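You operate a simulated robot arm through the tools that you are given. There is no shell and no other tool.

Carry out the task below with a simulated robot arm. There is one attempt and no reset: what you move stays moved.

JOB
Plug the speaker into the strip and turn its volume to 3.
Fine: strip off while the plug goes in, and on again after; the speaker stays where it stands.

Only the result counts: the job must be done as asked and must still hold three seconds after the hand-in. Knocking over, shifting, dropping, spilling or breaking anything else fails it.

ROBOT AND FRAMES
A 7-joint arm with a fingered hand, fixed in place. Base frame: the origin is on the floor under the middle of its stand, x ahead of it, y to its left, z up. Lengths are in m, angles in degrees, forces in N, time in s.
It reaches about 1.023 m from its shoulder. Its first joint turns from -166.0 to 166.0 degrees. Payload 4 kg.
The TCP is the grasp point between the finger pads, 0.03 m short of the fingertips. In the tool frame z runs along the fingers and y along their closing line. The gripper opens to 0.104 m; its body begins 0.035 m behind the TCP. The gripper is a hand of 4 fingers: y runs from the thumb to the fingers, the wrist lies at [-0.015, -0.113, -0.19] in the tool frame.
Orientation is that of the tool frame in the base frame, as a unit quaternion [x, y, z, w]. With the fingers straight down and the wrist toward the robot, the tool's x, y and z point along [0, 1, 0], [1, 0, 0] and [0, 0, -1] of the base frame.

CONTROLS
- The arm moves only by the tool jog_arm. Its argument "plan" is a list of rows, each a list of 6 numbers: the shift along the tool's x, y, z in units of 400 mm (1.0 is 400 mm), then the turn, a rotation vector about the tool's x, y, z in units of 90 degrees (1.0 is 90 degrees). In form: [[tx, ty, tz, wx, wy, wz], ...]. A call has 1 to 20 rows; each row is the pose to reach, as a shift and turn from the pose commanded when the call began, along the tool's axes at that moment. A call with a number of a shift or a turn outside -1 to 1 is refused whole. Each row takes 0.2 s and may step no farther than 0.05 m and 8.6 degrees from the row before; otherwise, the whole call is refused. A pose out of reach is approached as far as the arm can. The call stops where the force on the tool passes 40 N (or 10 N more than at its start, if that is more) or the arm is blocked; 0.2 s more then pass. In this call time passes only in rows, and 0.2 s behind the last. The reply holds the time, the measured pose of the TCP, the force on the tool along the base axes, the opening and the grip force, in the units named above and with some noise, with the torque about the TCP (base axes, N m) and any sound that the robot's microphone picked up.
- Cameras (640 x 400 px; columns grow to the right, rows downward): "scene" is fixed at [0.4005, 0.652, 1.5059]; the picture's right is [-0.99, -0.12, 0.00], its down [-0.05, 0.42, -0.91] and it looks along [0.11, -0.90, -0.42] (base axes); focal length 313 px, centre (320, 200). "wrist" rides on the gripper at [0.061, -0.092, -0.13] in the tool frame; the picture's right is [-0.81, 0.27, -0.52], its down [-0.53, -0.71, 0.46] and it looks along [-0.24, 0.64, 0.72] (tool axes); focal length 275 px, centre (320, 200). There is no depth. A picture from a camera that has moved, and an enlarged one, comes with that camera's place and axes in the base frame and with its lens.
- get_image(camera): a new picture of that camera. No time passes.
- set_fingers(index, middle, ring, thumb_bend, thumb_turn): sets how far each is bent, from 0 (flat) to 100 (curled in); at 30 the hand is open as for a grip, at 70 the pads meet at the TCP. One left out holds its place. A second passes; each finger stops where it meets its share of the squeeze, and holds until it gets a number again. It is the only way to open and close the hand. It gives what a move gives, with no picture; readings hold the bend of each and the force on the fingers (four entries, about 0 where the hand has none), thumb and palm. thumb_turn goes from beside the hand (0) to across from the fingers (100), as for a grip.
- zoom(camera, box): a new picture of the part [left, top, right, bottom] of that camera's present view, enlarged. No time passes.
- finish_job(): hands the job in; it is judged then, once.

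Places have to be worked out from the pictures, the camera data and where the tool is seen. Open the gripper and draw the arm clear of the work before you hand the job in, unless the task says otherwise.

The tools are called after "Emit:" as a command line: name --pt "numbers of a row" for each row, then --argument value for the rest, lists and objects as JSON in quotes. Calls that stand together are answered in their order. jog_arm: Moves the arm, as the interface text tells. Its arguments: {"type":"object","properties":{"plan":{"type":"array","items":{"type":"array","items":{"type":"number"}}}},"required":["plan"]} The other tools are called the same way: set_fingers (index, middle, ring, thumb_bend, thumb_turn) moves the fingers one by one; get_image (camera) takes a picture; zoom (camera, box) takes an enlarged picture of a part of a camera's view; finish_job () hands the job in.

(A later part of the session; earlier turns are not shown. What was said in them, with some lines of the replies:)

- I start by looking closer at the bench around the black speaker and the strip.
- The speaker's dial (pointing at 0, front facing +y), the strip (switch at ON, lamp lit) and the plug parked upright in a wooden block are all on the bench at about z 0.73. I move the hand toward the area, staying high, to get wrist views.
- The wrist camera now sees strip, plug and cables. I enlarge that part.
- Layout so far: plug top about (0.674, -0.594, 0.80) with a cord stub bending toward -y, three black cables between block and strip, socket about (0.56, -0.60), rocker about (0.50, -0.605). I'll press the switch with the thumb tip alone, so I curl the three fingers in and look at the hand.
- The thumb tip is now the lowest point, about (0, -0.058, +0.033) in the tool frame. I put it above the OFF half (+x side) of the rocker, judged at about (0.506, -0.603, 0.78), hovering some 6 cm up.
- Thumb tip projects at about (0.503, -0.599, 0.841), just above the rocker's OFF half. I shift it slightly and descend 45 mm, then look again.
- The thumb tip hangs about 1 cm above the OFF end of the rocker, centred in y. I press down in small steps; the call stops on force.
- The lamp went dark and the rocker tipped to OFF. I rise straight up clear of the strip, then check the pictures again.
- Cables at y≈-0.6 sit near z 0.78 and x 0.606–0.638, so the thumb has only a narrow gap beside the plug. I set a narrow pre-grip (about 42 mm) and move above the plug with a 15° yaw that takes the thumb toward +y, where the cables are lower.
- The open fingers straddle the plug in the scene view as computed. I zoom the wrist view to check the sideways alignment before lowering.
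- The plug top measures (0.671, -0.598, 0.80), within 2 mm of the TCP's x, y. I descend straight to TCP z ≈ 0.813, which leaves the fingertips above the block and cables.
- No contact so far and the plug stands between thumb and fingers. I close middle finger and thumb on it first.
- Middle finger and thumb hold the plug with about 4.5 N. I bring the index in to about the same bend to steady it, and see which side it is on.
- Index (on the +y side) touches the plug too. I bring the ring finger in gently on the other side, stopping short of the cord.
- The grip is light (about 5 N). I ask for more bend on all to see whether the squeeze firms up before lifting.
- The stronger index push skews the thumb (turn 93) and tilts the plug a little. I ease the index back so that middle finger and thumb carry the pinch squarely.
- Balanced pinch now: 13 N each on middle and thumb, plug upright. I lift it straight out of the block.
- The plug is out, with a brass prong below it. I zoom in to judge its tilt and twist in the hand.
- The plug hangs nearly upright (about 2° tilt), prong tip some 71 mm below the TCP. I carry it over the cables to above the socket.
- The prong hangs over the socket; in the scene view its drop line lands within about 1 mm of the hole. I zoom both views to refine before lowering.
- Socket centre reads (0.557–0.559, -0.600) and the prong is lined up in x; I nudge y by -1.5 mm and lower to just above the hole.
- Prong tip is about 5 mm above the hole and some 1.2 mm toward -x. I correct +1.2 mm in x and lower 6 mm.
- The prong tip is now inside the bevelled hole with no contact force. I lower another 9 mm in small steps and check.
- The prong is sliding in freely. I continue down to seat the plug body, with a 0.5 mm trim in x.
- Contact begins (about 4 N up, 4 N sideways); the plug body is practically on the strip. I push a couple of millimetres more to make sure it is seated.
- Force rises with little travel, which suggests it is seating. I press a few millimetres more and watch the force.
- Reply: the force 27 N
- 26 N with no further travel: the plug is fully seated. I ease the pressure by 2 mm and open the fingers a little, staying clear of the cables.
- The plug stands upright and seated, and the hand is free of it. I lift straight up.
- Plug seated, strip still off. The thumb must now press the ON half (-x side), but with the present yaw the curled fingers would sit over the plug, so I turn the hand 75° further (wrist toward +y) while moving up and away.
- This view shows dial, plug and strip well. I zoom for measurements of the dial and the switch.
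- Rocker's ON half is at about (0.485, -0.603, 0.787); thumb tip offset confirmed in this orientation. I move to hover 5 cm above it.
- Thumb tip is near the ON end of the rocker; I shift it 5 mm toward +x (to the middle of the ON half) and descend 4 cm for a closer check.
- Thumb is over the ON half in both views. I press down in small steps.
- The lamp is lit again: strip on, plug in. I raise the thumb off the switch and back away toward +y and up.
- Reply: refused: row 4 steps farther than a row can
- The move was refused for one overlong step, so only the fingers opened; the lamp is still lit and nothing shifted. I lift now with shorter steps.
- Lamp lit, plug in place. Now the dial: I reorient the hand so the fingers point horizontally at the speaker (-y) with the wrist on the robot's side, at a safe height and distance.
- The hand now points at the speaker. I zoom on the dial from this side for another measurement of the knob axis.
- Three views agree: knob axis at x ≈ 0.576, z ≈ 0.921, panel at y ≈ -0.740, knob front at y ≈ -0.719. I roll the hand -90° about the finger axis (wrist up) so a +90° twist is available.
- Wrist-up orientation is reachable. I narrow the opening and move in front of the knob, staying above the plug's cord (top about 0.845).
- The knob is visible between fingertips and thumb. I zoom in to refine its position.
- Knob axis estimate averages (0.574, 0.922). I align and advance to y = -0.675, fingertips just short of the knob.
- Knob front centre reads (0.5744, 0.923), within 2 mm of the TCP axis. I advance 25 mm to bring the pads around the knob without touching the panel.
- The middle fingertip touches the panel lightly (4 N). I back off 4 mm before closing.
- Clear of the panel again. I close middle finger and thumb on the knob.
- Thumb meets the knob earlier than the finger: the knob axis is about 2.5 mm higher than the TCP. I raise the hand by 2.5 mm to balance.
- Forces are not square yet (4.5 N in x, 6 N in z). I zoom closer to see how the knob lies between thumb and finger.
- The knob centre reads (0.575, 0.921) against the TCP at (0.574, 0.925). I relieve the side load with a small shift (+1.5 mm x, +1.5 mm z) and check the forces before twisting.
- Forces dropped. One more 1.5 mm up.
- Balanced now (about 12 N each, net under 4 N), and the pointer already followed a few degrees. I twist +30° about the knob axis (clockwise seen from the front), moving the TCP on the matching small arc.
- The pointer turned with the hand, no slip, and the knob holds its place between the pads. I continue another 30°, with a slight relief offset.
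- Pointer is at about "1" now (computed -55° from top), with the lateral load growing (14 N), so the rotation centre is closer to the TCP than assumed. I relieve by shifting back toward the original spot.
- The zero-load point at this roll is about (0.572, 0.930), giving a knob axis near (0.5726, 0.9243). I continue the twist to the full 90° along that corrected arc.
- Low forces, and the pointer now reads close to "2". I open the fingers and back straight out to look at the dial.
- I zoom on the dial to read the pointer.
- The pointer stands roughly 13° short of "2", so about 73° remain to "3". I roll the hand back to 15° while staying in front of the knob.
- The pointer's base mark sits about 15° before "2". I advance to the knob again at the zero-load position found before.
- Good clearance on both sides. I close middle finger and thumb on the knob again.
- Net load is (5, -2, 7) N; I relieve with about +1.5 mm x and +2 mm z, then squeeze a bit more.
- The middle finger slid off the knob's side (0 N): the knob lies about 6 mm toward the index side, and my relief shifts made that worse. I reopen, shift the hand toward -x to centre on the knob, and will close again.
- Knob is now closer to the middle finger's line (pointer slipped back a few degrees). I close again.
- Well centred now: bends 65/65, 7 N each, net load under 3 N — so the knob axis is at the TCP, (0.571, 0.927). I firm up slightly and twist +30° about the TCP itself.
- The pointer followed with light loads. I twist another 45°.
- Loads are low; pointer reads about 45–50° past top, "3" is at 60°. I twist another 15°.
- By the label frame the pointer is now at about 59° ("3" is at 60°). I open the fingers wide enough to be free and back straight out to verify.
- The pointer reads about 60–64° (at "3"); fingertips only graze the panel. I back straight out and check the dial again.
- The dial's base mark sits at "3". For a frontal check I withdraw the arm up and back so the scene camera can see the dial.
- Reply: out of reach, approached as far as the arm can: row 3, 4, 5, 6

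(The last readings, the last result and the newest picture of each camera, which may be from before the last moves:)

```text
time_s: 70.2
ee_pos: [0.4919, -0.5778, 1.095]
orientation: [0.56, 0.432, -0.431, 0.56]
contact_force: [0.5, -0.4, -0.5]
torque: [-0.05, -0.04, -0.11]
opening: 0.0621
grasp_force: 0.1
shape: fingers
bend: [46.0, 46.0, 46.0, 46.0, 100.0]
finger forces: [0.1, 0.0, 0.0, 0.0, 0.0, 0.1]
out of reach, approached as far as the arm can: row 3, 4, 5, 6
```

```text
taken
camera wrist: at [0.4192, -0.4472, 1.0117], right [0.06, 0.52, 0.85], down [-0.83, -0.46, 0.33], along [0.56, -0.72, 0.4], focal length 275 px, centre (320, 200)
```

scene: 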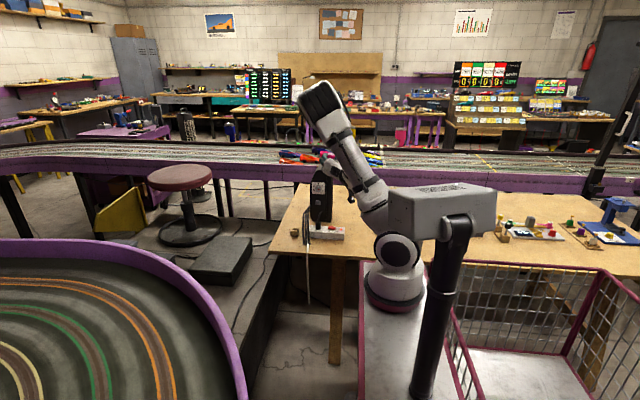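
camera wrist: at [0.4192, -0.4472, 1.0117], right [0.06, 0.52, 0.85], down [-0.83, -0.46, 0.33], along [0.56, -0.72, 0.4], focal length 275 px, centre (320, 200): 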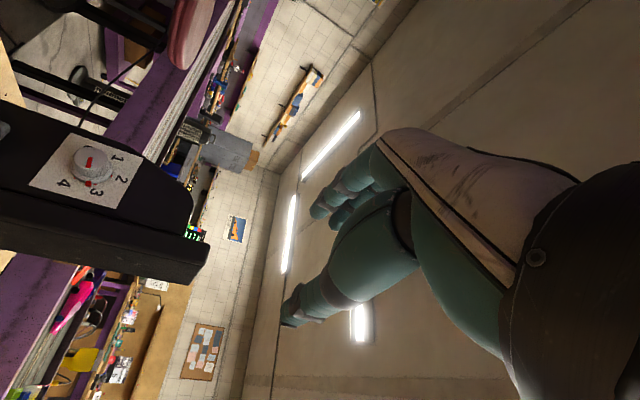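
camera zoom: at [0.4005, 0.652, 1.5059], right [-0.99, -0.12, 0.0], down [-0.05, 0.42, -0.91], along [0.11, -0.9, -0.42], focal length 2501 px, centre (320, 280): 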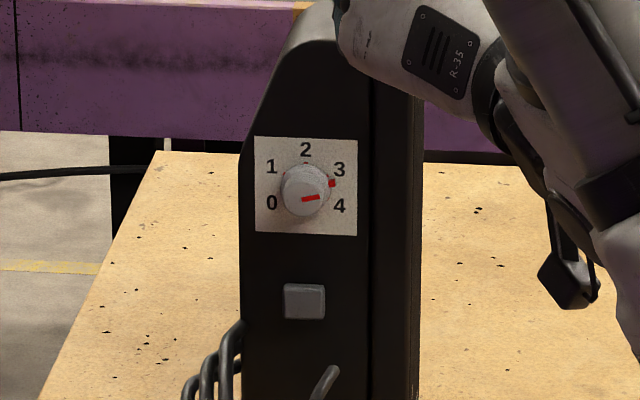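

The frontal view lets me read the pointer; I zoom further to measure its angle.

Emit:
zoom --camera "scene" --box '[308, 178, 328, 198]'

Emit:
zoom --camera "wrist" --box '[20, 110, 160, 220]'

```text
16.00 times, centred on (318, 188) of scene
camera zoom: at [0.4005, 0.652, 1.5059], right [-0.99, -0.12, 0.0], down [-0.05, 0.42, -0.91], along [0.11, -0.9, -0.42], focal length 5002 px, centre (352, 392)
```

zoom: 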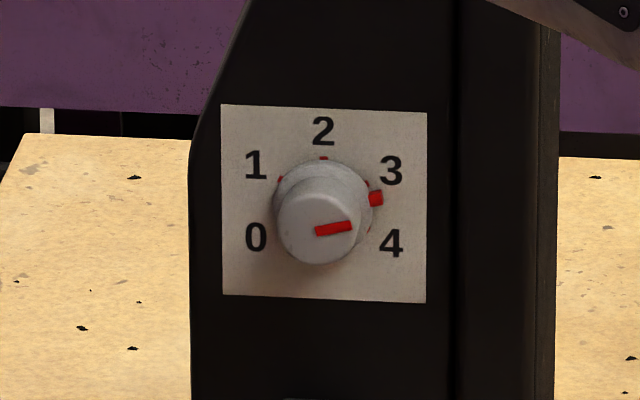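

```text
3.64 times, centred on (90, 165) of wrist
camera zoom: at [0.4192, -0.4472, 1.0117], right [0.06, 0.52, 0.85], down [-0.83, -0.46, 0.33], along [0.56, -0.72, 0.4], focal length 1001 px, centre (1156, 327)
```

zoom: 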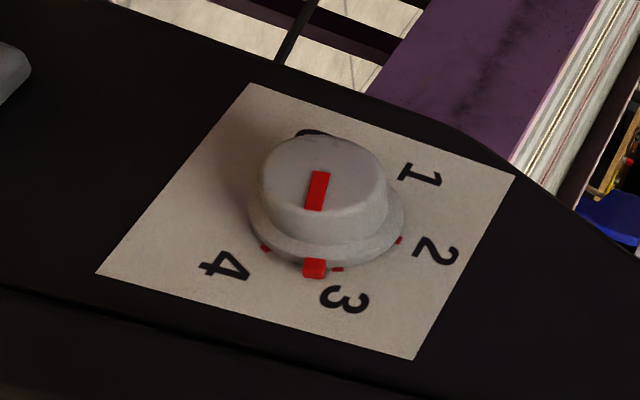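

The mark is about 20° past "3" (≈80° from top; wrist-view estimates were biased). I must turn it back 20°. The last retreat went partly out of reach, so I first make a small reversing move to see where the commanded pose stands.

Emit:
jog_arm --pt "0.04 0.01 0.03 0 0 0" --pt "0.08 0.02 0.05 0 0 0" --pt "0.12 0.035 0.08 0 0 0"

```text
time_s: 71.0
ee_pos: [0.5153, -0.6095, 1.0538]
orientation: [0.561, 0.43, -0.431, 0.561]
contact_force: [0.1, 0.8, 0.7]
torque: [0.0, 0.01, 0.02]
opening: 0.062
grasp_force: 0.1
shape: fingers
bend: [46.0, 46.0, 46.0, 46.0, 100.0]
finger forces: [0.1, 0.0, 0.1, 0.0, 0.0, 0.1]
```

Baseline confirmed (it follows the reached pose). I return in front of the knob at roll 90°.

Emit:
set_fingers --index 50 --middle 50 --ring 50 --thumb_bend 50

Emit:
jog_arm --pt "0.085 0.0137 0.016 0 0 -0.0417" --pt "0.169 0.0274 0.032 0 0 -0.0833" --pt "0.254 0.041 0.048 0 0 -0.125" --pt "0.338 0.0548 0.064 0 0 -0.1667"

Emit:
zoom --camera "wrist" --box '[200, 160, 350, 310]'

```text
time_s: 72.0
ee_pos: [0.5158, -0.6098, 1.0521]
orientation: [0.56, 0.431, -0.431, 0.561]
contact_force: [0.3, 0.2, -0.3]
torque: [-0.03, 0.0, 0.03]
opening: 0.0526
grasp_force: 0.0
shape: fingers
bend: [50.0, 50.0, 50.0, 50.0, 100.0]
finger forces: [0.0, 0.1, 0.0, 0.0, 0.1, 0.0]
```

```text
time_s: 73.0
ee_pos: [0.5748, -0.6348, 0.9275]
orientation: [0.501, 0.5, -0.5, 0.499]
contact_force: [-0.4, 1.1, 0.2]
torque: [0.01, 0.01, 0.01]
opening: 0.0526
grasp_force: 0.1
shape: fingers
bend: [50.0, 50.0, 50.0, 50.0, 100.0]
finger forces: [0.1, 0.0, 0.1, 0.0, 0.0, 0.0]
```

```text
2.67 times, centred on (275, 235) of wrist
camera zoom: at [0.4841, -0.5039, 0.8661], right [0.28, 0.52, 0.81], down [-0.71, -0.45, 0.53], along [0.64, -0.73, 0.24], focal length 734 px, centre (440, 107)
```

zoom: 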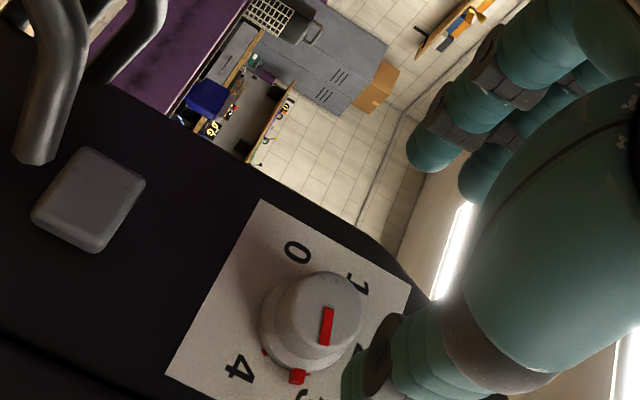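

I correct 3.5 mm in x and advance to the knob (y ≈ -0.694).

Emit:
jog_arm --pt "0 -0.0087 0.03 0 0 0" --pt "0 -0.0087 0.08 0 0 0" --pt "0 -0.0087 0.12 0 0 0" --pt "0 -0.0087 0.147 0 0 0"

Emit:
zoom --camera "wrist" --box '[220, 170, 350, 310]'

```text
time_s: 74.0
ee_pos: [0.5715, -0.692, 0.9266]
orientation: [0.499, 0.5, -0.5, 0.501]
contact_force: [-1.1, 3.2, 0.2]
torque: [-0.01, 0.01, -0.13]
opening: 0.0531
grasp_force: 1.9
shape: fingers
bend: [50.0, 50.0, 50.0, 49.0, 100.0]
finger forces: [0.0, 0.0, 0.1, 0.0, 3.2, 0.0]
```

```text
2.86 times, centred on (285, 240) of wrist
camera zoom: at [0.4788, -0.5622, 0.8658], right [0.28, 0.52, 0.81], down [-0.71, -0.46, 0.53], along [0.64, -0.72, 0.24], focal length 786 px, centre (420, 86)
```

zoom: 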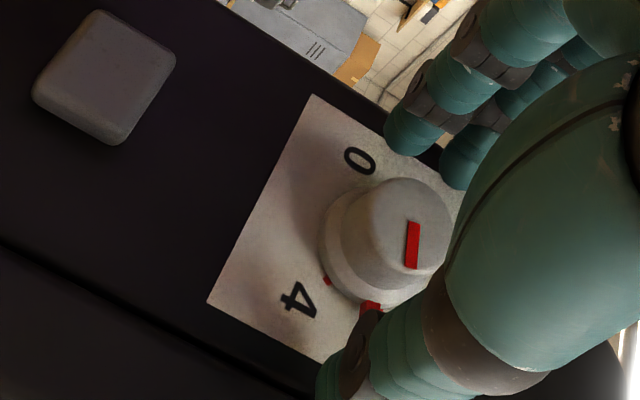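

The thumb grazes the panel (3 N), so I back off 3 mm. A recomputation from ticks and both cameras puts the pointer at about 75°, so I need about -15°. Closing on the knob now.

Emit:
jog_arm --pt "0 0 -0.009 0 0 0"

Emit:
set_fingers --middle 72 --thumb_bend 72

Emit:
zoom --camera "wrist" --box '[220, 170, 350, 310]'

```text
time_s: 74.4
ee_pos: [0.5695, -0.69, 0.9286]
orientation: [0.5, 0.5, -0.5, 0.5]
contact_force: [0.6, -1.4, 0.9]
torque: [0.0, 0.02, -0.02]
opening: 0.0527
grasp_force: 0.0
shape: fingers
bend: [50.0, 50.0, 50.0, 50.0, 100.0]
finger forces: [0.0, 0.0, 0.1, 0.0, 0.0, 0.0]
```

```text
time_s: 75.4
ee_pos: [0.569, -0.6902, 0.9277]
orientation: [0.501, 0.5, -0.5, 0.5]
contact_force: [-2.7, -2.7, 4.6]
torque: [-0.08, -0.02, -0.07]
opening: 0.0328
grasp_force: 6.0
shape: fingers
bend: [50.0, 67.0, 50.0, 66.0, 100.0]
finger forces: [0.0, 5.6, 0.0, 0.0, 6.8, 0.0]
```

```text
2.86 times, centred on (285, 240) of wrist
camera zoom: at [0.478, -0.5589, 0.8668], right [0.28, 0.52, 0.81], down [-0.71, -0.45, 0.53], along [0.64, -0.73, 0.24], focal length 786 px, centre (420, 86)
```

zoom: 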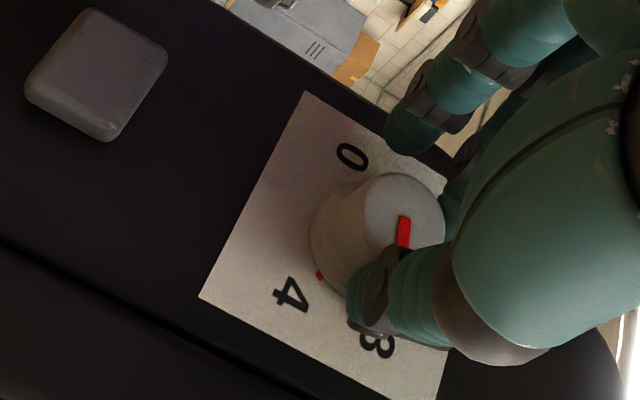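

Gripped evenly (about 6 N each); pointer computes to θ ≈ 77°. I twist back -17° about the TCP.

Emit:
jog_arm --pt "0 0 0 0 0 -0.063" --pt "0 0 0 0 0 -0.126" --pt "0 0 0 0 0 -0.189"

Emit:
zoom --camera "wrist" --box '[250, 190, 340, 280]'

```text
time_s: 76.2
ee_pos: [0.5702, -0.6909, 0.9294]
orientation: [-0.42, -0.568, 0.569, -0.421]
contact_force: [2.6, -1.5, 8.9]
torque: [-0.21, -0.06, 0.07]
opening: 0.0325
grasp_force: 7.8
shape: fingers
bend: [50.0, 66.0, 50.0, 66.0, 100.0]
finger forces: [0.0, 10.4, 0.0, 0.0, 5.2, 0.0]
```

```text
4.44 times, centred on (295, 235) of wrist
camera zoom: at [0.4644, -0.5588, 0.8965], right [0.5, 0.52, 0.69], down [-0.53, -0.46, 0.72], along [0.69, -0.72, 0.04], focal length 1224 px, centre (431, 44)
```

zoom: 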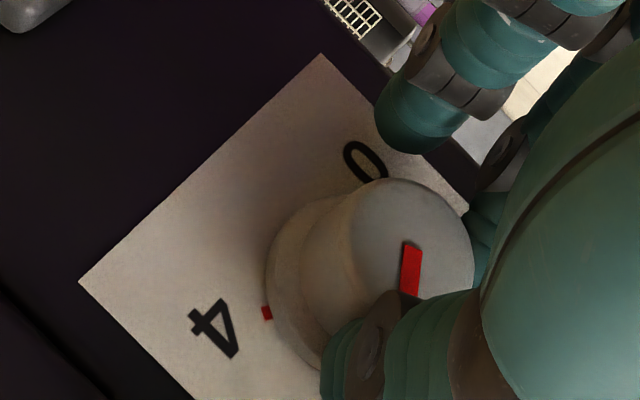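

Pointer now computes to about 58.6° ("3" = 60°). I relieve the lateral load by 1.5 mm upward before opening, so that release doesn't turn the knob.

Emit:
jog_arm --pt "-0.004 0 0 0 0 0"

Emit:
zoom --camera "wrist" --box '[250, 190, 340, 280]'

```text
time_s: 76.6
ee_pos: [0.57, -0.6892, 0.9301]
orientation: [0.421, 0.569, -0.569, 0.419]
contact_force: [-0.5, -1.9, 5.8]
torque: [-0.1, -0.03, 0.01]
opening: 0.0323
grasp_force: 5.6
shape: fingers
bend: [50.0, 67.0, 50.0, 67.0, 100.0]
finger forces: [0.0, 6.5, 0.0, 0.0, 5.3, 0.1]
```

```text
4.44 times, centred on (295, 235) of wrist
camera zoom: at [0.4647, -0.5587, 0.8974], right [0.5, 0.52, 0.69], down [-0.53, -0.46, 0.72], along [0.69, -0.72, 0.04], focal length 1224 px, centre (431, 44)
```

zoom: 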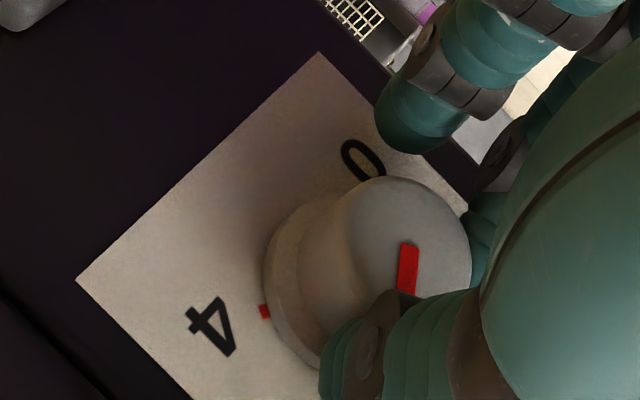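

Still at "3" (about 59°). I open the fingers a little to let go.

Emit:
set_fingers --middle 54 --thumb_bend 54

Emit:
zoom --camera "wrist" --box '[250, 190, 340, 280]'

```text
time_s: 77.6
ee_pos: [0.5691, -0.6894, 0.9289]
orientation: [0.42, 0.569, -0.568, 0.421]
contact_force: [0.6, 0.5, -0.6]
torque: [0.0, -0.02, 0.03]
opening: 0.0465
grasp_force: 0.2
shape: fingers
bend: [50.0, 54.0, 50.0, 54.0, 100.0]
finger forces: [0.0, 0.0, 0.1, 0.0, 0.0, 0.1]
```

```text
4.44 times, centred on (295, 235) of wrist
camera zoom: at [0.4648, -0.5589, 0.8975], right [0.5, 0.52, 0.69], down [-0.53, -0.46, 0.72], along [0.69, -0.72, 0.04], focal length 1224 px, centre (431, 44)
```

zoom: 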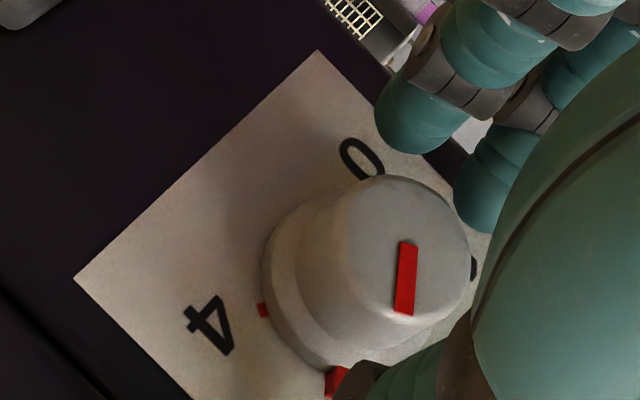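

Free of contact, pointer still near "3". I back straight out, then lift to view the dial with the scene camera.

Emit:
jog_arm --pt "0 0 -0.04 0 0 0" --pt "0 0 -0.1 0 0 0" --pt "0 0 -0.18 0 0 0" --pt "-0.1 -0.03 -0.22 0 0 0" --pt "-0.2 -0.08 -0.25 0 0 0" --pt "-0.3 -0.14 -0.27 0 0 0"

Emit:
zoom --camera "scene" --box '[308, 178, 328, 198]'

Emit:
get_image --camera "scene"

Emit:
get_image --camera "wrist"

```text
time_s: 79.0
ee_pos: [0.5523, -0.5801, 1.0587]
orientation: [0.421, 0.569, -0.568, 0.42]
contact_force: [1.1, 0.5, 0.3]
torque: [-0.03, 0.02, -0.04]
opening: 0.0467
grasp_force: 0.0
shape: fingers
bend: [50.0, 54.0, 50.0, 54.0, 100.0]
finger forces: [0.1, 0.0, 0.1, 0.0, 0.1, 0.0]
```

```text
16.00 times, centred on (318, 188) of scene
camera zoom: at [0.4005, 0.652, 1.5059], right [-0.99, -0.12, 0.0], down [-0.05, 0.42, -0.91], along [0.11, -0.9, -0.42], focal length 5002 px, centre (352, 392)
```

zoom: 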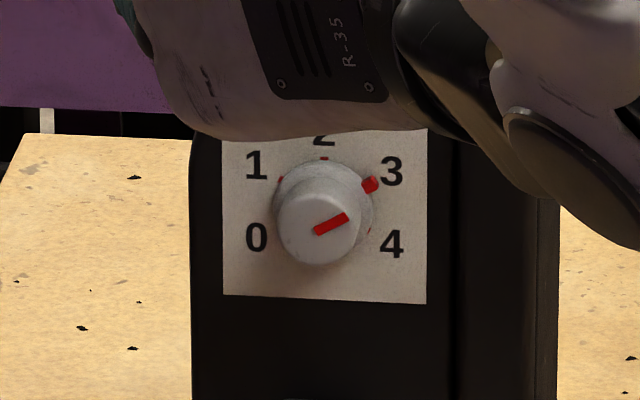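

```text
taken
```

scene: 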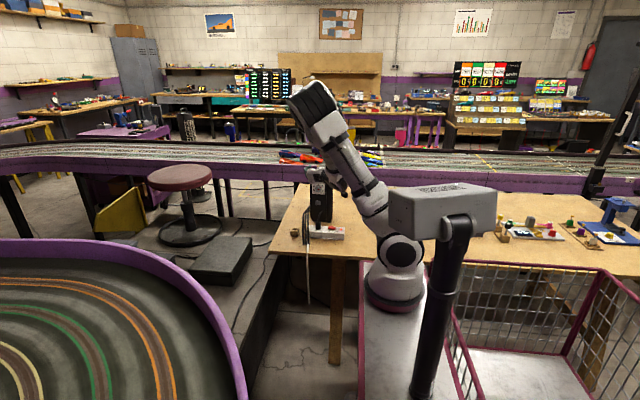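

```text
taken
camera wrist: at [0.4466, -0.4494, 1.0267], right [0.5, 0.52, 0.69], down [-0.52, -0.46, 0.72], along [0.69, -0.72, 0.04], focal length 275 px, centre (320, 200)
```

wrist: 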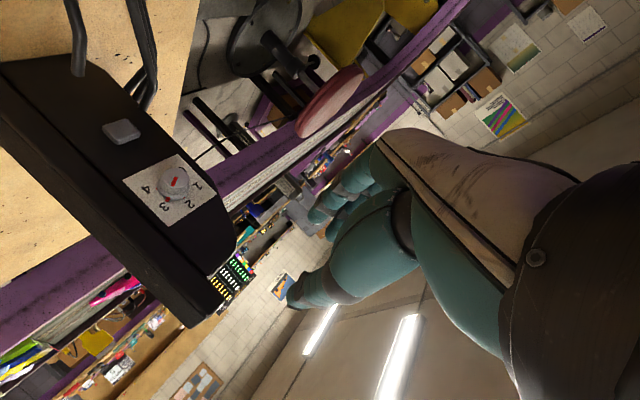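

The pointer's slope matches 60°: exactly at "3", with the base mark on the tick. I compare the speaker, strip, plug and block against the first pictures.

Emit:
zoom --camera "scene" --box '[285, 200, 355, 250]'

Emit:
zoom --camera "scene" --box '[440, 170, 640, 290]'

```text
8.00 times, centred on (320, 225) of scene
camera zoom: at [0.4005, 0.652, 1.5059], right [-0.99, -0.12, 0.0], down [-0.05, 0.42, -0.91], along [0.11, -0.9, -0.42], focal length 2501 px, centre (320, 0)
```

zoom: 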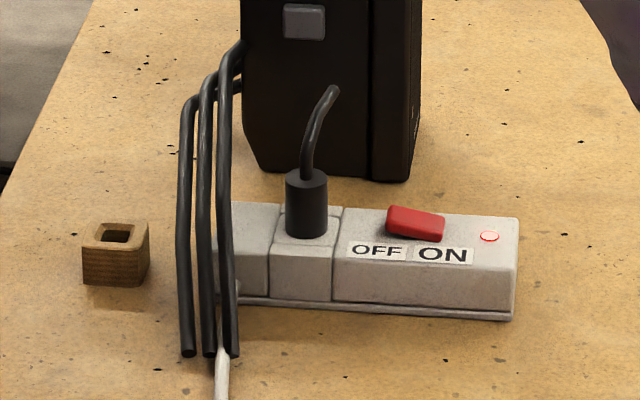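

```text
3.20 times, centred on (540, 230) of scene
camera zoom: at [0.4005, 0.652, 1.5059], right [-0.99, -0.12, 0.0], down [-0.05, 0.42, -0.91], along [0.11, -0.9, -0.42], focal length 1000 px, centre (-384, 104)
```

zoom: 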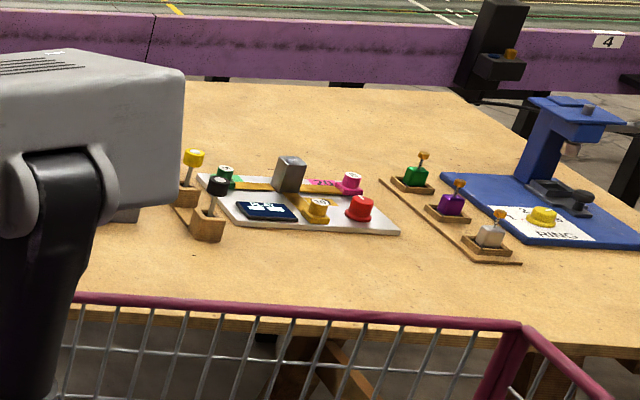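

The speaker and its cables look a few pixels shifted from the first picture. I zoom the identical boxes used before and after the dial work to quantify that.

Emit:
zoom --camera "scene" --box '[290, 160, 360, 240]'

Emit:
zoom --camera "scene" --box '[300, 160, 350, 220]'

Emit:
zoom --camera "scene" --box '[260, 140, 400, 260]'

```text
5.00 times, centred on (325, 200) of scene
camera zoom: at [0.4005, 0.652, 1.5059], right [-0.99, -0.12, 0.0], down [-0.05, 0.42, -0.91], along [0.11, -0.9, -0.42], focal length 1563 px, centre (295, 200)
```

zoom: 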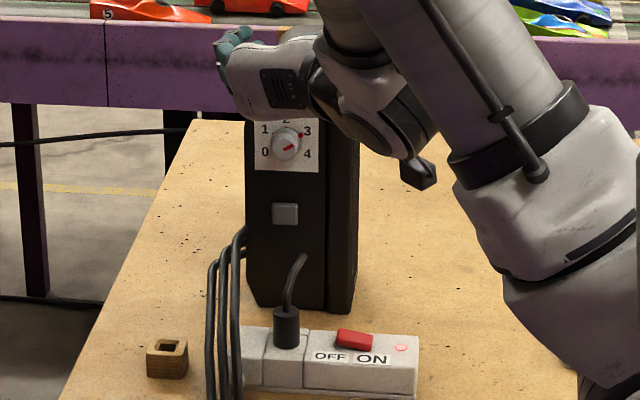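

```text
6.67 times, centred on (325, 190) of scene
camera zoom: at [0.4005, 0.652, 1.5059], right [-0.99, -0.12, 0.0], down [-0.05, 0.42, -0.91], along [0.11, -0.9, -0.42], focal length 2084 px, centre (287, 267)
```

zoom: 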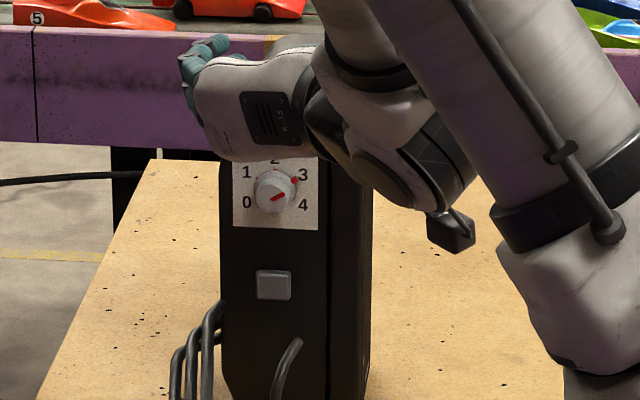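

```text
3.33 times, centred on (330, 200) of scene
camera zoom: at [0.4005, 0.652, 1.5059], right [-0.99, -0.12, 0.0], down [-0.05, 0.42, -0.91], along [0.11, -0.9, -0.42], focal length 1042 px, centre (287, 200)
```

zoom: 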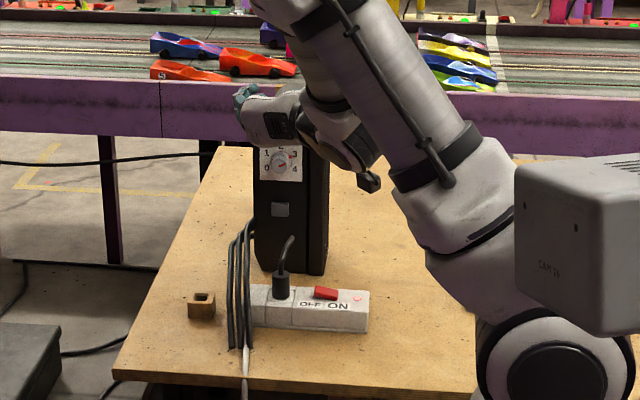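

To quantify, I re-take the 10x box used before the dial work.

Emit:
zoom --camera "scene" --box '[285, 190, 335, 230]'

Emit:
zoom --camera "scene" --box '[310, 205, 330, 230]'

```text
10.00 times, centred on (310, 210) of scene
camera zoom: at [0.4005, 0.652, 1.5059], right [-0.99, -0.12, 0.0], down [-0.05, 0.42, -0.91], along [0.11, -0.9, -0.42], focal length 3126 px, centre (420, 100)
```

zoom: 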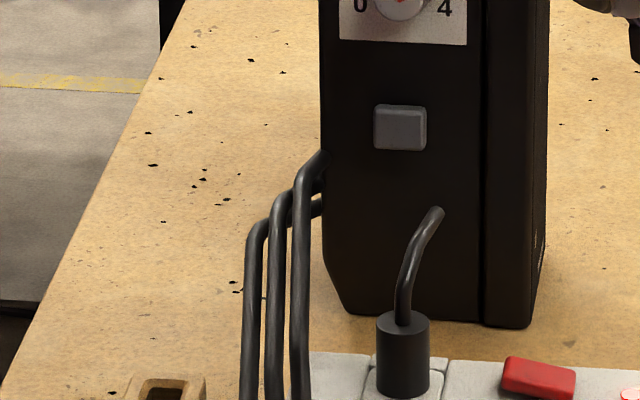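

```text
16.00 times, centred on (320, 218) of scene
camera zoom: at [0.4005, 0.652, 1.5059], right [-0.99, -0.12, 0.0], down [-0.05, 0.42, -0.91], along [0.11, -0.9, -0.42], focal length 5002 px, centre (320, -80)
```

zoom: 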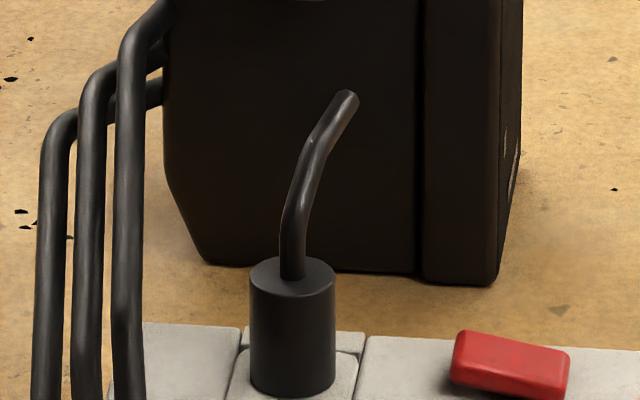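

Comparing the same boxes, the speaker has been dragged about 7 mm toward +y (left side a little more) by the finger closings. With open fingertips on the panel I can push it back: at its original place the middle fingertip touched the panel at TCP y ≈ -0.701 (roll 0, bend 50). I return to roll 0 first.

Emit:
set_fingers --index 50 --middle 50 --ring 50 --thumb_bend 50

Emit:
jog_arm --pt "-0.005 -0.002 -0.0075 0 0 -0.0811" --pt "-0.01 -0.004 -0.015 0 0 -0.1622" --pt "-0.015 -0.006 -0.0225 0 0 -0.2433" --pt "-0.02 -0.008 -0.03 0 0 -0.3244" --pt "-0.025 -0.01 -0.0375 0 0 -0.4056" --pt "-0.03 -0.012 -0.045 0 0 -0.4867" --pt "-0.035 -0.014 -0.0525 0 0 -0.5678" --pt "-0.04 -0.016 -0.06 0 0 -0.6489" --pt "-0.045 -0.018 -0.0675 0 0 -0.73" --pt "-0.051 -0.021 -0.075 0 0 -0.8111"

Emit:
get_image --camera "wrist"

```text
time_s: 80.0
ee_pos: [0.5515, -0.5796, 1.059]
orientation: [-0.421, -0.568, 0.569, -0.42]
contact_force: [0.8, 0.2, 0.8]
torque: [-0.06, -0.03, -0.01]
opening: 0.0517
grasp_force: 0.1
shape: fingers
bend: [50.0, 50.0, 50.0, 50.0, 100.0]
finger forces: [0.1, 0.1, 0.0, 0.0, 0.0, 0.1]
```

```text
time_s: 82.2
ee_pos: [0.5507, -0.5526, 1.0821]
orientation: [0.0, -0.707, 0.707, 0.001]
contact_force: [-0.3, -0.3, 0.3]
torque: [-0.02, 0.01, 0.02]
opening: 0.0518
grasp_force: 0.1
shape: fingers
bend: [50.0, 50.0, 50.0, 50.0, 100.0]
finger forces: [0.1, 0.1, 0.0, 0.0, 0.0, 0.1]
```

```text
taken
camera wrist: at [0.4894, -0.421, 1.1736], right [0.81, 0.52, -0.28], down [0.53, -0.46, 0.71], along [0.24, -0.72, -0.65], focal length 275 px, centre (320, 200)
```

wrist: 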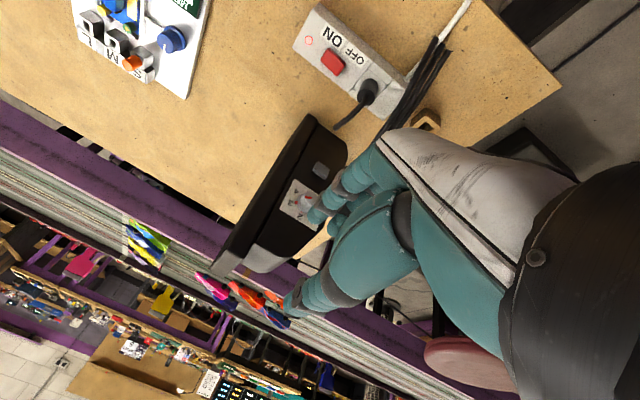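

Same viewpoint as before the dial work. I move to the pre-approach in front of the panel, 8 mm toward +x of the knob axis to also undo the slight yaw.

Emit:
jog_arm --pt "-0.018 0.098 0.055 0 0 0" --pt "-0.037 0.196 0.11 0 0 0" --pt "-0.055 0.294 0.165 0 0 0" --pt "-0.073 0.39 0.222 0 0 0"

Emit:
zoom --camera "wrist" --box '[210, 130, 370, 330]'

```text
time_s: 83.2
ee_pos: [0.578, -0.6382, 0.9275]
orientation: [0.0, 0.707, -0.707, 0.0]
contact_force: [0.0, 0.5, 0.0]
torque: [0.03, 0.01, 0.01]
opening: 0.0518
grasp_force: 0.1
shape: fingers
bend: [50.0, 50.0, 50.0, 50.0, 100.0]
finger forces: [0.0, 0.1, 0.0, 0.1, 0.0, 0.0]
```

```text
2.00 times, centred on (290, 230) of wrist
camera zoom: at [0.5166, -0.5082, 1.0187], right [0.81, 0.52, -0.27], down [0.53, -0.46, 0.71], along [0.24, -0.72, -0.64], focal length 551 px, centre (380, 140)
```

zoom: 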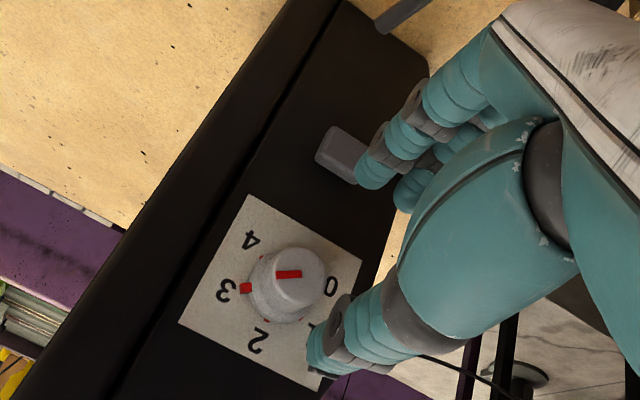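

The pointer is at "3". I advance toward the panel with open fingertips straddling the knob.

Emit:
jog_arm --pt "0 0 0.04 0 0 0" --pt "0 0 0.08 0 0 0" --pt "0 0 0.11 0 0 0" --pt "0 0 0.13 0 0 0"

Emit:
zoom --camera "wrist" --box '[210, 130, 370, 330]'

```text
time_s: 84.2
ee_pos: [0.5784, -0.6926, 0.9267]
orientation: [0.0, 0.707, -0.707, 0.0]
contact_force: [0.0, 0.8, -0.3]
torque: [0.02, 0.03, 0.0]
opening: 0.0519
grasp_force: 0.0
shape: fingers
bend: [50.0, 50.0, 50.0, 50.0, 100.0]
finger forces: [0.0, 0.1, 0.0, 0.0, 0.0, 0.0]
```

```text
2.00 times, centred on (290, 230) of wrist
camera zoom: at [0.5178, -0.5614, 1.0179], right [0.81, 0.52, -0.28], down [0.53, -0.46, 0.71], along [0.24, -0.72, -0.64], focal length 551 px, centre (380, 140)
```

zoom: 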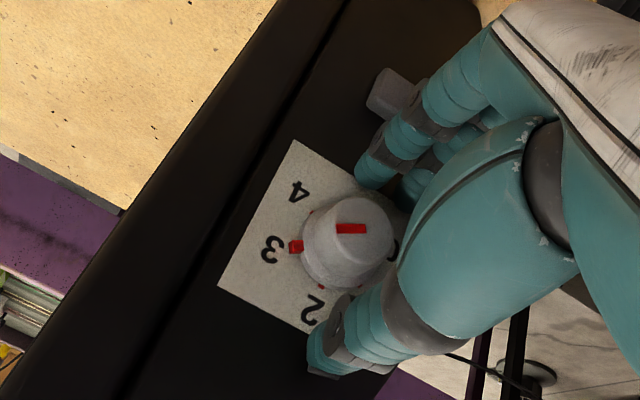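

No contact yet at y = -0.693. I advance in 2 mm steps watching the force.

Emit:
jog_arm --pt "0 0 0.005 0 0 0" --pt "0 0 0.01 0 0 0"

Emit:
zoom --camera "wrist" --box '[210, 130, 370, 330]'

```text
time_s: 84.8
ee_pos: [0.5784, -0.6947, 0.9254]
orientation: [0.0, -0.707, 0.707, 0.0]
contact_force: [0.4, 2.7, 0.4]
torque: [0.14, -0.02, 0.06]
opening: 0.052
grasp_force: 1.5
shape: fingers
bend: [50.0, 50.0, 50.0, 50.0, 100.0]
finger forces: [0.0, 3.8, 0.0, 0.1, 0.1, 0.0]
```

```text
2.00 times, centred on (290, 230) of wrist
camera zoom: at [0.518, -0.565, 1.0173], right [0.81, 0.52, -0.28], down [0.53, -0.46, 0.71], along [0.24, -0.72, -0.65], focal length 551 px, centre (380, 140)
```

zoom: 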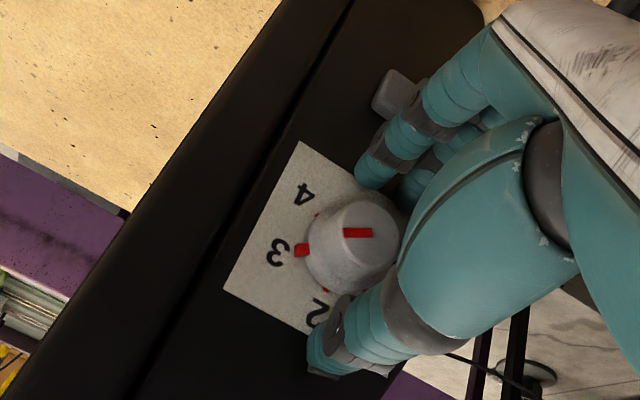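

Contact at y ≈ -0.695 — 6–7 mm nearer than originally, confirming the shift. I push slowly about 3 mm and check.

Emit:
jog_arm --pt "0 0 0.003 0 0 0" --pt "0 0 0.006 0 0 0" --pt "0 0 0.009 0 0 0"

Emit:
zoom --camera "scene" --box '[310, 205, 330, 230]'

Emit:
zoom --camera "wrist" --box '[210, 130, 370, 330]'

```text
time_s: 85.6
ee_pos: [0.5796, -0.6997, 0.9256]
orientation: [0.0, 0.707, -0.707, 0.0]
contact_force: [1.4, 3.3, 0.3]
torque: [0.09, -0.02, 0.07]
opening: 0.052
grasp_force: 1.9
shape: fingers
bend: [50.0, 50.0, 50.0, 50.0, 100.0]
finger forces: [0.0, 3.8, 0.0, 0.0, 0.1, 0.1]
```

```text
16.00 times, centred on (320, 218) of scene
camera zoom: at [0.4005, 0.652, 1.5059], right [-0.99, -0.12, 0.0], down [-0.05, 0.42, -0.91], along [0.11, -0.9, -0.42], focal length 5002 px, centre (320, -80)
```

zoom: 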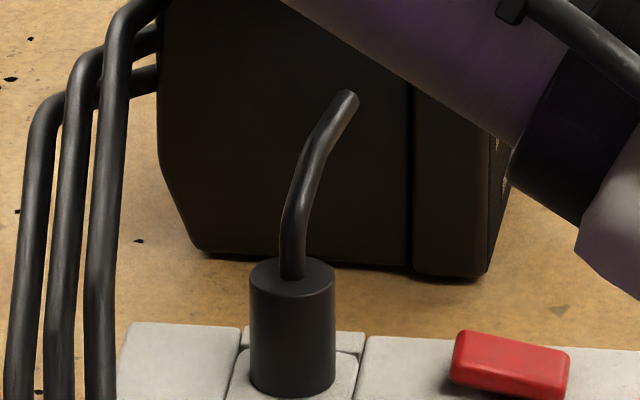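

```text
2.00 times, centred on (290, 230) of wrist
camera zoom: at [0.5177, -0.5695, 1.0179], right [0.81, 0.52, -0.28], down [0.53, -0.46, 0.71], along [0.24, -0.72, -0.64], focal length 551 px, centre (380, 140)
```

zoom: 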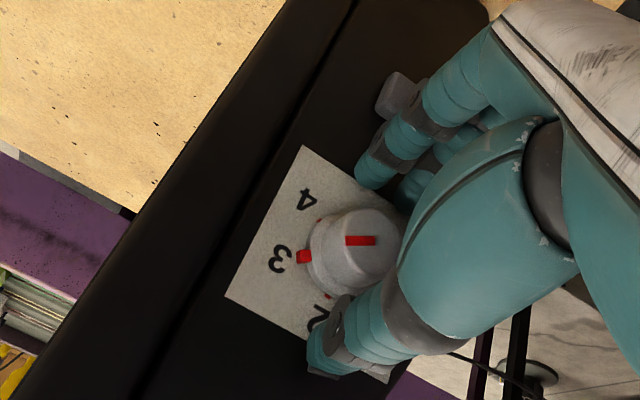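

The bottom edge is back at its original rows, but the cables hint at some yaw. I check the wider box before doing more.

Emit:
zoom --camera "scene" --box '[285, 200, 355, 250]'

```text
8.00 times, centred on (320, 225) of scene
camera zoom: at [0.4005, 0.652, 1.5059], right [-0.99, -0.12, 0.0], down [-0.05, 0.42, -0.91], along [0.11, -0.9, -0.42], focal length 2501 px, centre (320, 0)
```

zoom: 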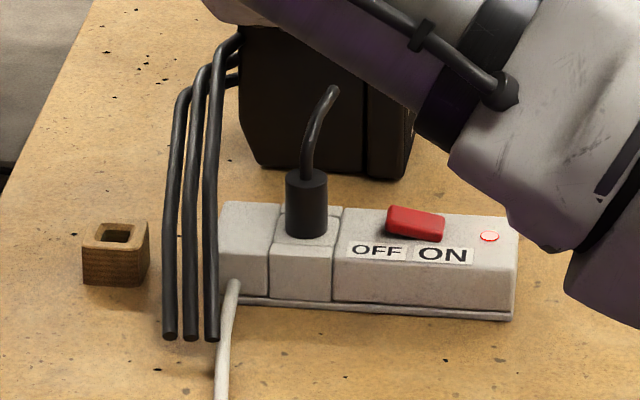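

The cable ends rose noticeably, which suggests the speaker may be leaning back slightly under the push. I withdraw straight back and look at where it settles.

Emit:
jog_arm --pt "0 0 -0.006 0 0 0" --pt "0 0 -0.015 0 0 0" --pt "0 0 -0.04 0 0 0"

Emit:
zoom --camera "scene" --box '[285, 200, 355, 250]'

Emit:
zoom --camera "scene" --box '[310, 205, 330, 230]'

```text
time_s: 86.4
ee_pos: [0.5792, -0.6835, 0.9263]
orientation: [0.0, 0.707, -0.707, -0.001]
contact_force: [0.4, -0.1, -0.1]
torque: [-0.01, -0.01, -0.01]
opening: 0.0519
grasp_force: 0.1
shape: fingers
bend: [50.0, 50.0, 50.0, 50.0, 100.0]
finger forces: [0.1, 0.0, 0.1, 0.0, 0.0, 0.1]
```

```text
8.00 times, centred on (320, 225) of scene
camera zoom: at [0.4005, 0.652, 1.5059], right [-0.99, -0.12, 0.0], down [-0.05, 0.42, -0.91], along [0.11, -0.9, -0.42], focal length 2501 px, centre (320, 0)
```

zoom: 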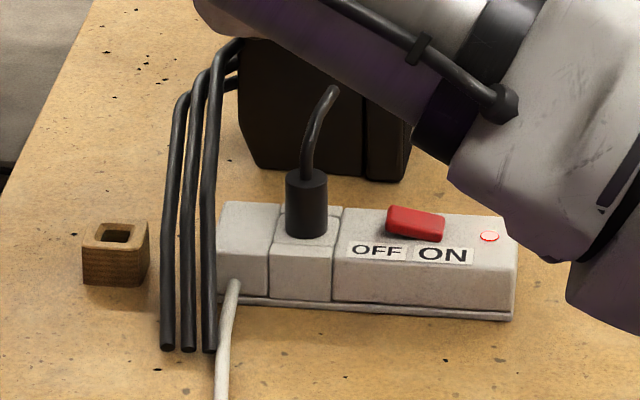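

```text
16.00 times, centred on (320, 218) of scene
camera zoom: at [0.4005, 0.652, 1.5059], right [-0.99, -0.12, 0.0], down [-0.05, 0.42, -0.91], along [0.11, -0.9, -0.42], focal length 5002 px, centre (320, -80)
```

zoom: 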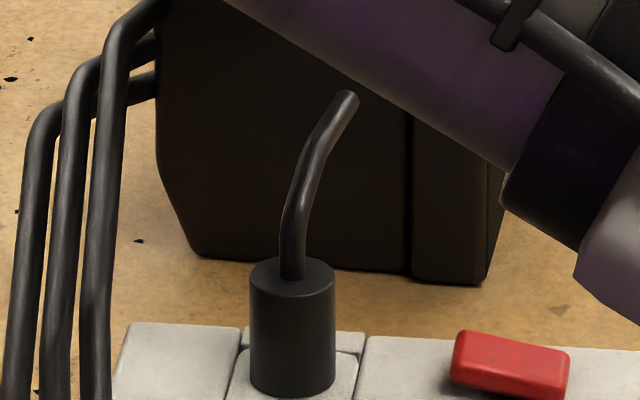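

It did lean and has settled again: residual offset now about 3–4 mm with under 2° yaw, better than before, and light enough that more pushing isn't worth the risk. I withdraw back and up.

Emit:
jog_arm --pt "0 0 -0.08 0 0 0" --pt "0 0 -0.16 0 0 0" --pt "0.02 -0.09 -0.21 0 0 0" --pt "0.04 -0.19 -0.25 0 0 0" --pt "0.055 -0.29 -0.29 0 0 0" --pt "0.073 -0.385 -0.334 0 0 0"

Emit:
get_image --camera "scene"

Emit:
zoom --camera "wrist" --box '[200, 80, 440, 300]'

```text
time_s: 87.8
ee_pos: [0.5496, -0.548, 1.0824]
orientation: [-0.001, 0.707, -0.707, 0.0]
contact_force: [-0.4, 0.1, 0.8]
torque: [-0.02, 0.02, -0.02]
opening: 0.0516
grasp_force: 0.0
shape: fingers
bend: [50.0, 50.0, 50.0, 50.0, 100.0]
finger forces: [0.1, 0.0, 0.0, 0.1, 0.0, 0.0]
```

```text
taken
```

scene: 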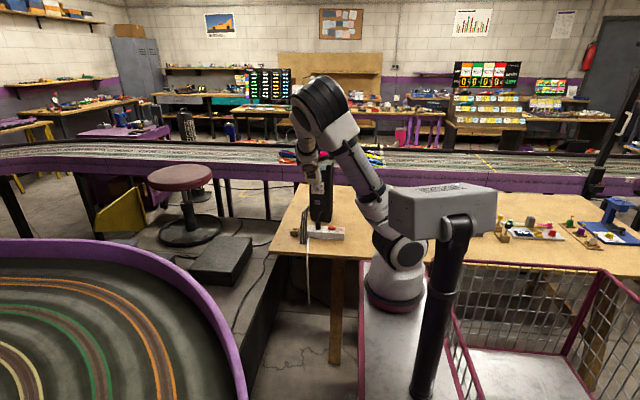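

```text
1.82 times, centred on (320, 190) of wrist
camera zoom: at [0.4902, -0.418, 1.1737], right [0.81, 0.52, -0.28], down [0.53, -0.46, 0.71], along [0.24, -0.72, -0.65], focal length 500 px, centre (320, 218)
```

zoom: 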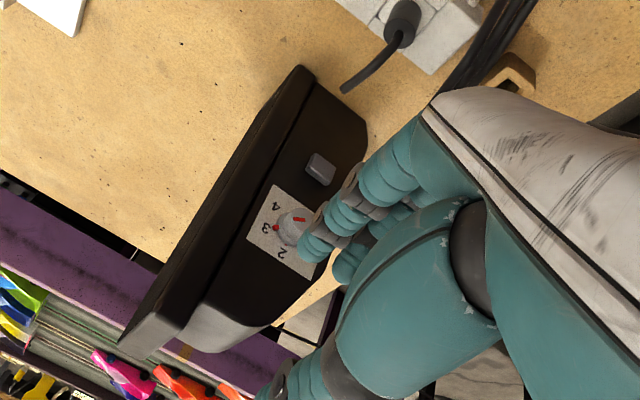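

I swing the hand back to its starting orientation while moving it away from the work, up and toward the robot.

Emit:
jog_arm --pt "0.0234 -0.0156 -0.0156 -0.0481 0.0481 0.0481" --pt "0.0469 -0.0312 -0.0312 -0.0962 0.0962 0.0962" --pt "0.0703 -0.0469 -0.0469 -0.1444 0.1444 0.1444" --pt "0.0938 -0.0625 -0.0625 -0.1925 0.1925 0.1925" --pt "0.1172 -0.0781 -0.0781 -0.2406 0.2406 0.2406" --pt "0.1406 -0.0938 -0.0938 -0.2887 0.2887 0.2887" --pt "0.1641 -0.1094 -0.1094 -0.3368 0.3368 0.3368" --pt "0.1875 -0.125 -0.125 -0.3849 0.3849 0.3849" --pt "0.2109 -0.1406 -0.1406 -0.433 0.433 0.433" --pt "0.2344 -0.1562 -0.1562 -0.4811 0.4811 0.4811" --pt "0.2578 -0.1719 -0.1719 -0.5293 0.5293 0.5293" --pt "0.2812 -0.1875 -0.1875 -0.5774 0.5774 0.5774" --pt "0.3047 -0.2031 -0.2031 -0.6255 0.6255 0.6255" --pt "0.3281 -0.2188 -0.2188 -0.6736 0.6736 0.6736" --pt "0.3516 -0.2344 -0.2344 -0.7217 0.7217 0.7217" --pt "0.375 -0.25 -0.25 -0.7698 0.7698 0.7698"

Emit:
get_image --camera "scene"

Emit:
zoom --camera "scene" --box '[300, 160, 350, 220]'

Emit:
zoom --camera "scene" --box '[285, 200, 355, 250]'

```text
time_s: 91.2
ee_pos: [0.4002, -0.4509, 1.1792]
orientation: [0.707, 0.707, 0.001, -0.001]
contact_force: [0.3, 0.2, -0.4]
torque: [-0.04, -0.02, -0.02]
opening: 0.0515
grasp_force: 0.1
shape: fingers
bend: [50.0, 50.0, 50.0, 50.0, 100.0]
finger forces: [0.0, 0.0, 0.0, 0.0, 0.0, 0.1]
```

```text
taken
```

scene: 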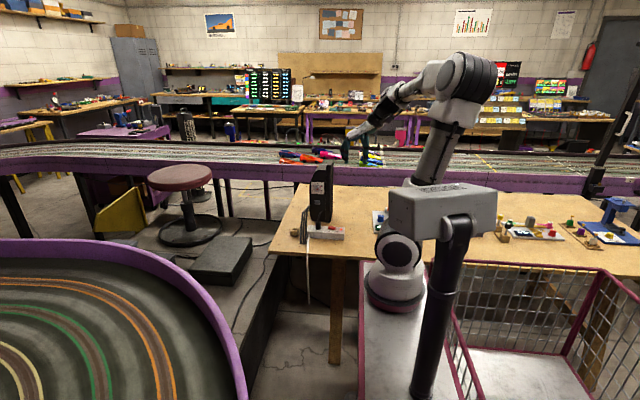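

```text
6.67 times, centred on (325, 190) of scene
camera zoom: at [0.4005, 0.652, 1.5059], right [-0.99, -0.12, 0.0], down [-0.05, 0.42, -0.91], along [0.11, -0.9, -0.42], focal length 2084 px, centre (287, 267)
```

zoom: 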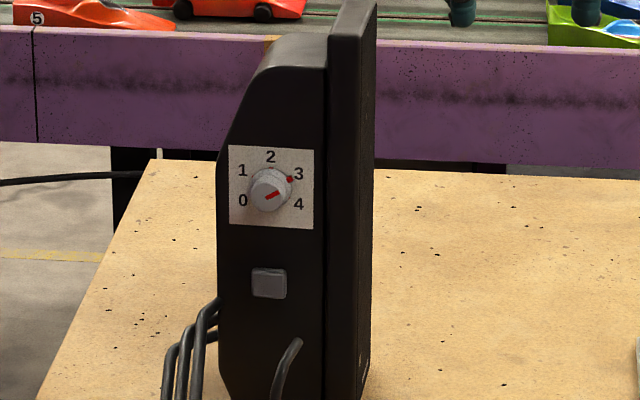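

```text
8.00 times, centred on (320, 225) of scene
camera zoom: at [0.4005, 0.652, 1.5059], right [-0.99, -0.12, 0.0], down [-0.05, 0.42, -0.91], along [0.11, -0.9, -0.42], focal length 2501 px, centre (320, 0)
```

zoom: 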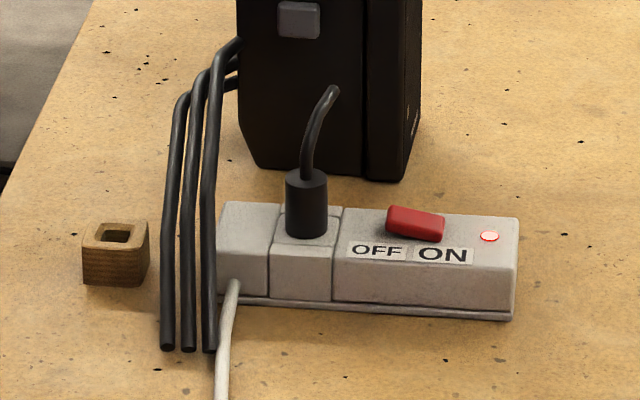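

Everything is in view: LED on, plug in, block empty, speaker upright. I zoom on the dial for a last reading.

Emit:
zoom --camera "scene" --box '[306, 178, 326, 198]'

Emit:
zoom --camera "scene" --box '[260, 140, 400, 260]'

```text
16.00 times, centred on (316, 188) of scene
camera zoom: at [0.4005, 0.652, 1.5059], right [-0.99, -0.12, 0.0], down [-0.05, 0.42, -0.91], along [0.11, -0.9, -0.42], focal length 5002 px, centre (384, 392)
```

zoom: 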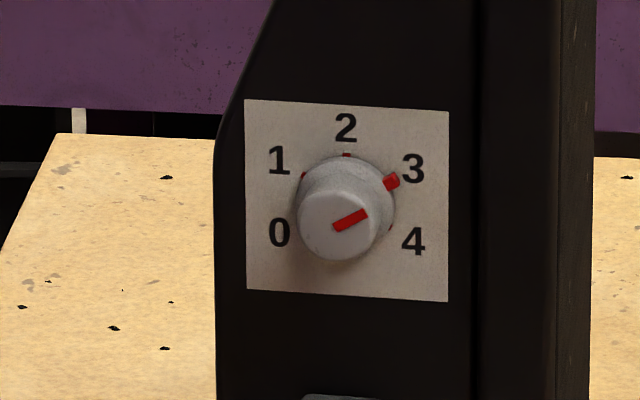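

```text
3.33 times, centred on (330, 200) of scene
camera zoom: at [0.4005, 0.652, 1.5059], right [-0.99, -0.12, 0.0], down [-0.05, 0.42, -0.91], along [0.11, -0.9, -0.42], focal length 1042 px, centre (287, 200)
```

zoom: 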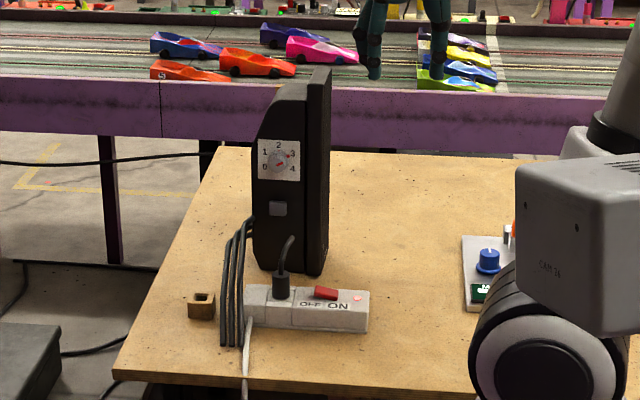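

The dial reads 3, the lamp is lit and the plug is seated. I open the hand fully and draw the arm back to about its starting place.

Emit:
set_fingers --index 30 --middle 30 --ring 30 --thumb_bend 30

Emit:
jog_arm --pt "0.05 -0.06 -0.01 0 0 0" --pt "0.1 -0.12 -0.01 0 0 0" --pt "0.15 -0.18 -0.01 0 0 0" --pt "0.2 -0.24 -0.01 0 0 0"

Emit:
zoom --camera "scene" --box '[260, 140, 400, 260]'

```text
time_s: 92.2
ee_pos: [0.4007, -0.45, 1.1778]
orientation: [0.707, 0.707, -0.001, 0.0]
contact_force: [-0.2, -0.4, -0.2]
torque: [-0.04, 0.0, 0.01]
opening: 0.1026
grasp_force: 0.0
shape: fingers
bend: [30.0, 30.0, 30.0, 30.0, 98.0]
finger forces: [0.0, 0.0, 0.0, 0.0, 0.1, 0.1]
```

```text
time_s: 93.2
ee_pos: [0.3061, -0.3726, 1.1842]
orientation: [0.707, 0.708, -0.001, 0.0]
contact_force: [0.4, 0.6, 0.0]
torque: [-0.01, 0.03, 0.0]
opening: 0.1027
grasp_force: 0.0
shape: fingers
bend: [30.0, 30.0, 30.0, 30.0, 98.0]
finger forces: [0.0, 0.0, 0.1, 0.1, 0.1, 0.0]
```

```text
3.33 times, centred on (330, 200) of scene
camera zoom: at [0.4005, 0.652, 1.5059], right [-0.99, -0.12, 0.0], down [-0.05, 0.42, -0.91], along [0.11, -0.9, -0.42], focal length 1042 px, centre (287, 200)
```

zoom: 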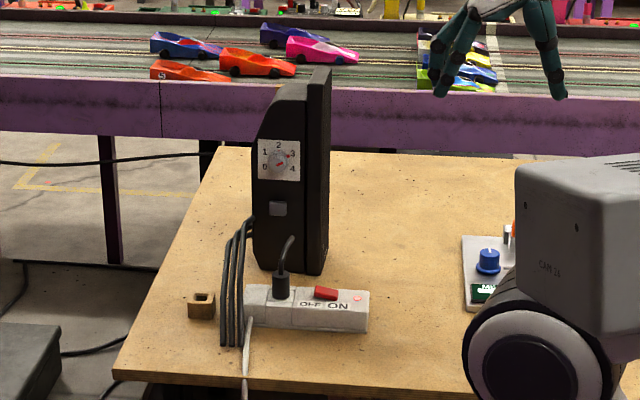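

The plug is seated, the strip is switched on with its lamp lit, the dial is at 3 and the speaker is upright. The hand is open and clear, so I hand the job in.

Emit:
finish_job

```text
The job is handed in.
```

The speaker is plugged into the strip and its volume is set to 3. I turned the strip off before the plug went in and back on afterwards, and its lamp is lit.

**Speaker not exactly where it stood:** Closing the fingers on the dial dragged it about 7 mm toward the strip. I nudged it back, and it leaned briefly under the push. By my measurements from the pictures it now stands about 4 mm from its original spot, turned about 2°. Its three black cables moved with it. Whether that meets "stays where it stands" depends on the tolerance used.

**Dial:** I overshot 3 by about 15° and turned it back. The last close-up puts the pointer at or just past 3.

Apart from the speaker and its cables, I saw nothing else on the bench move in the last pictures. The hand is open and clear of the work.
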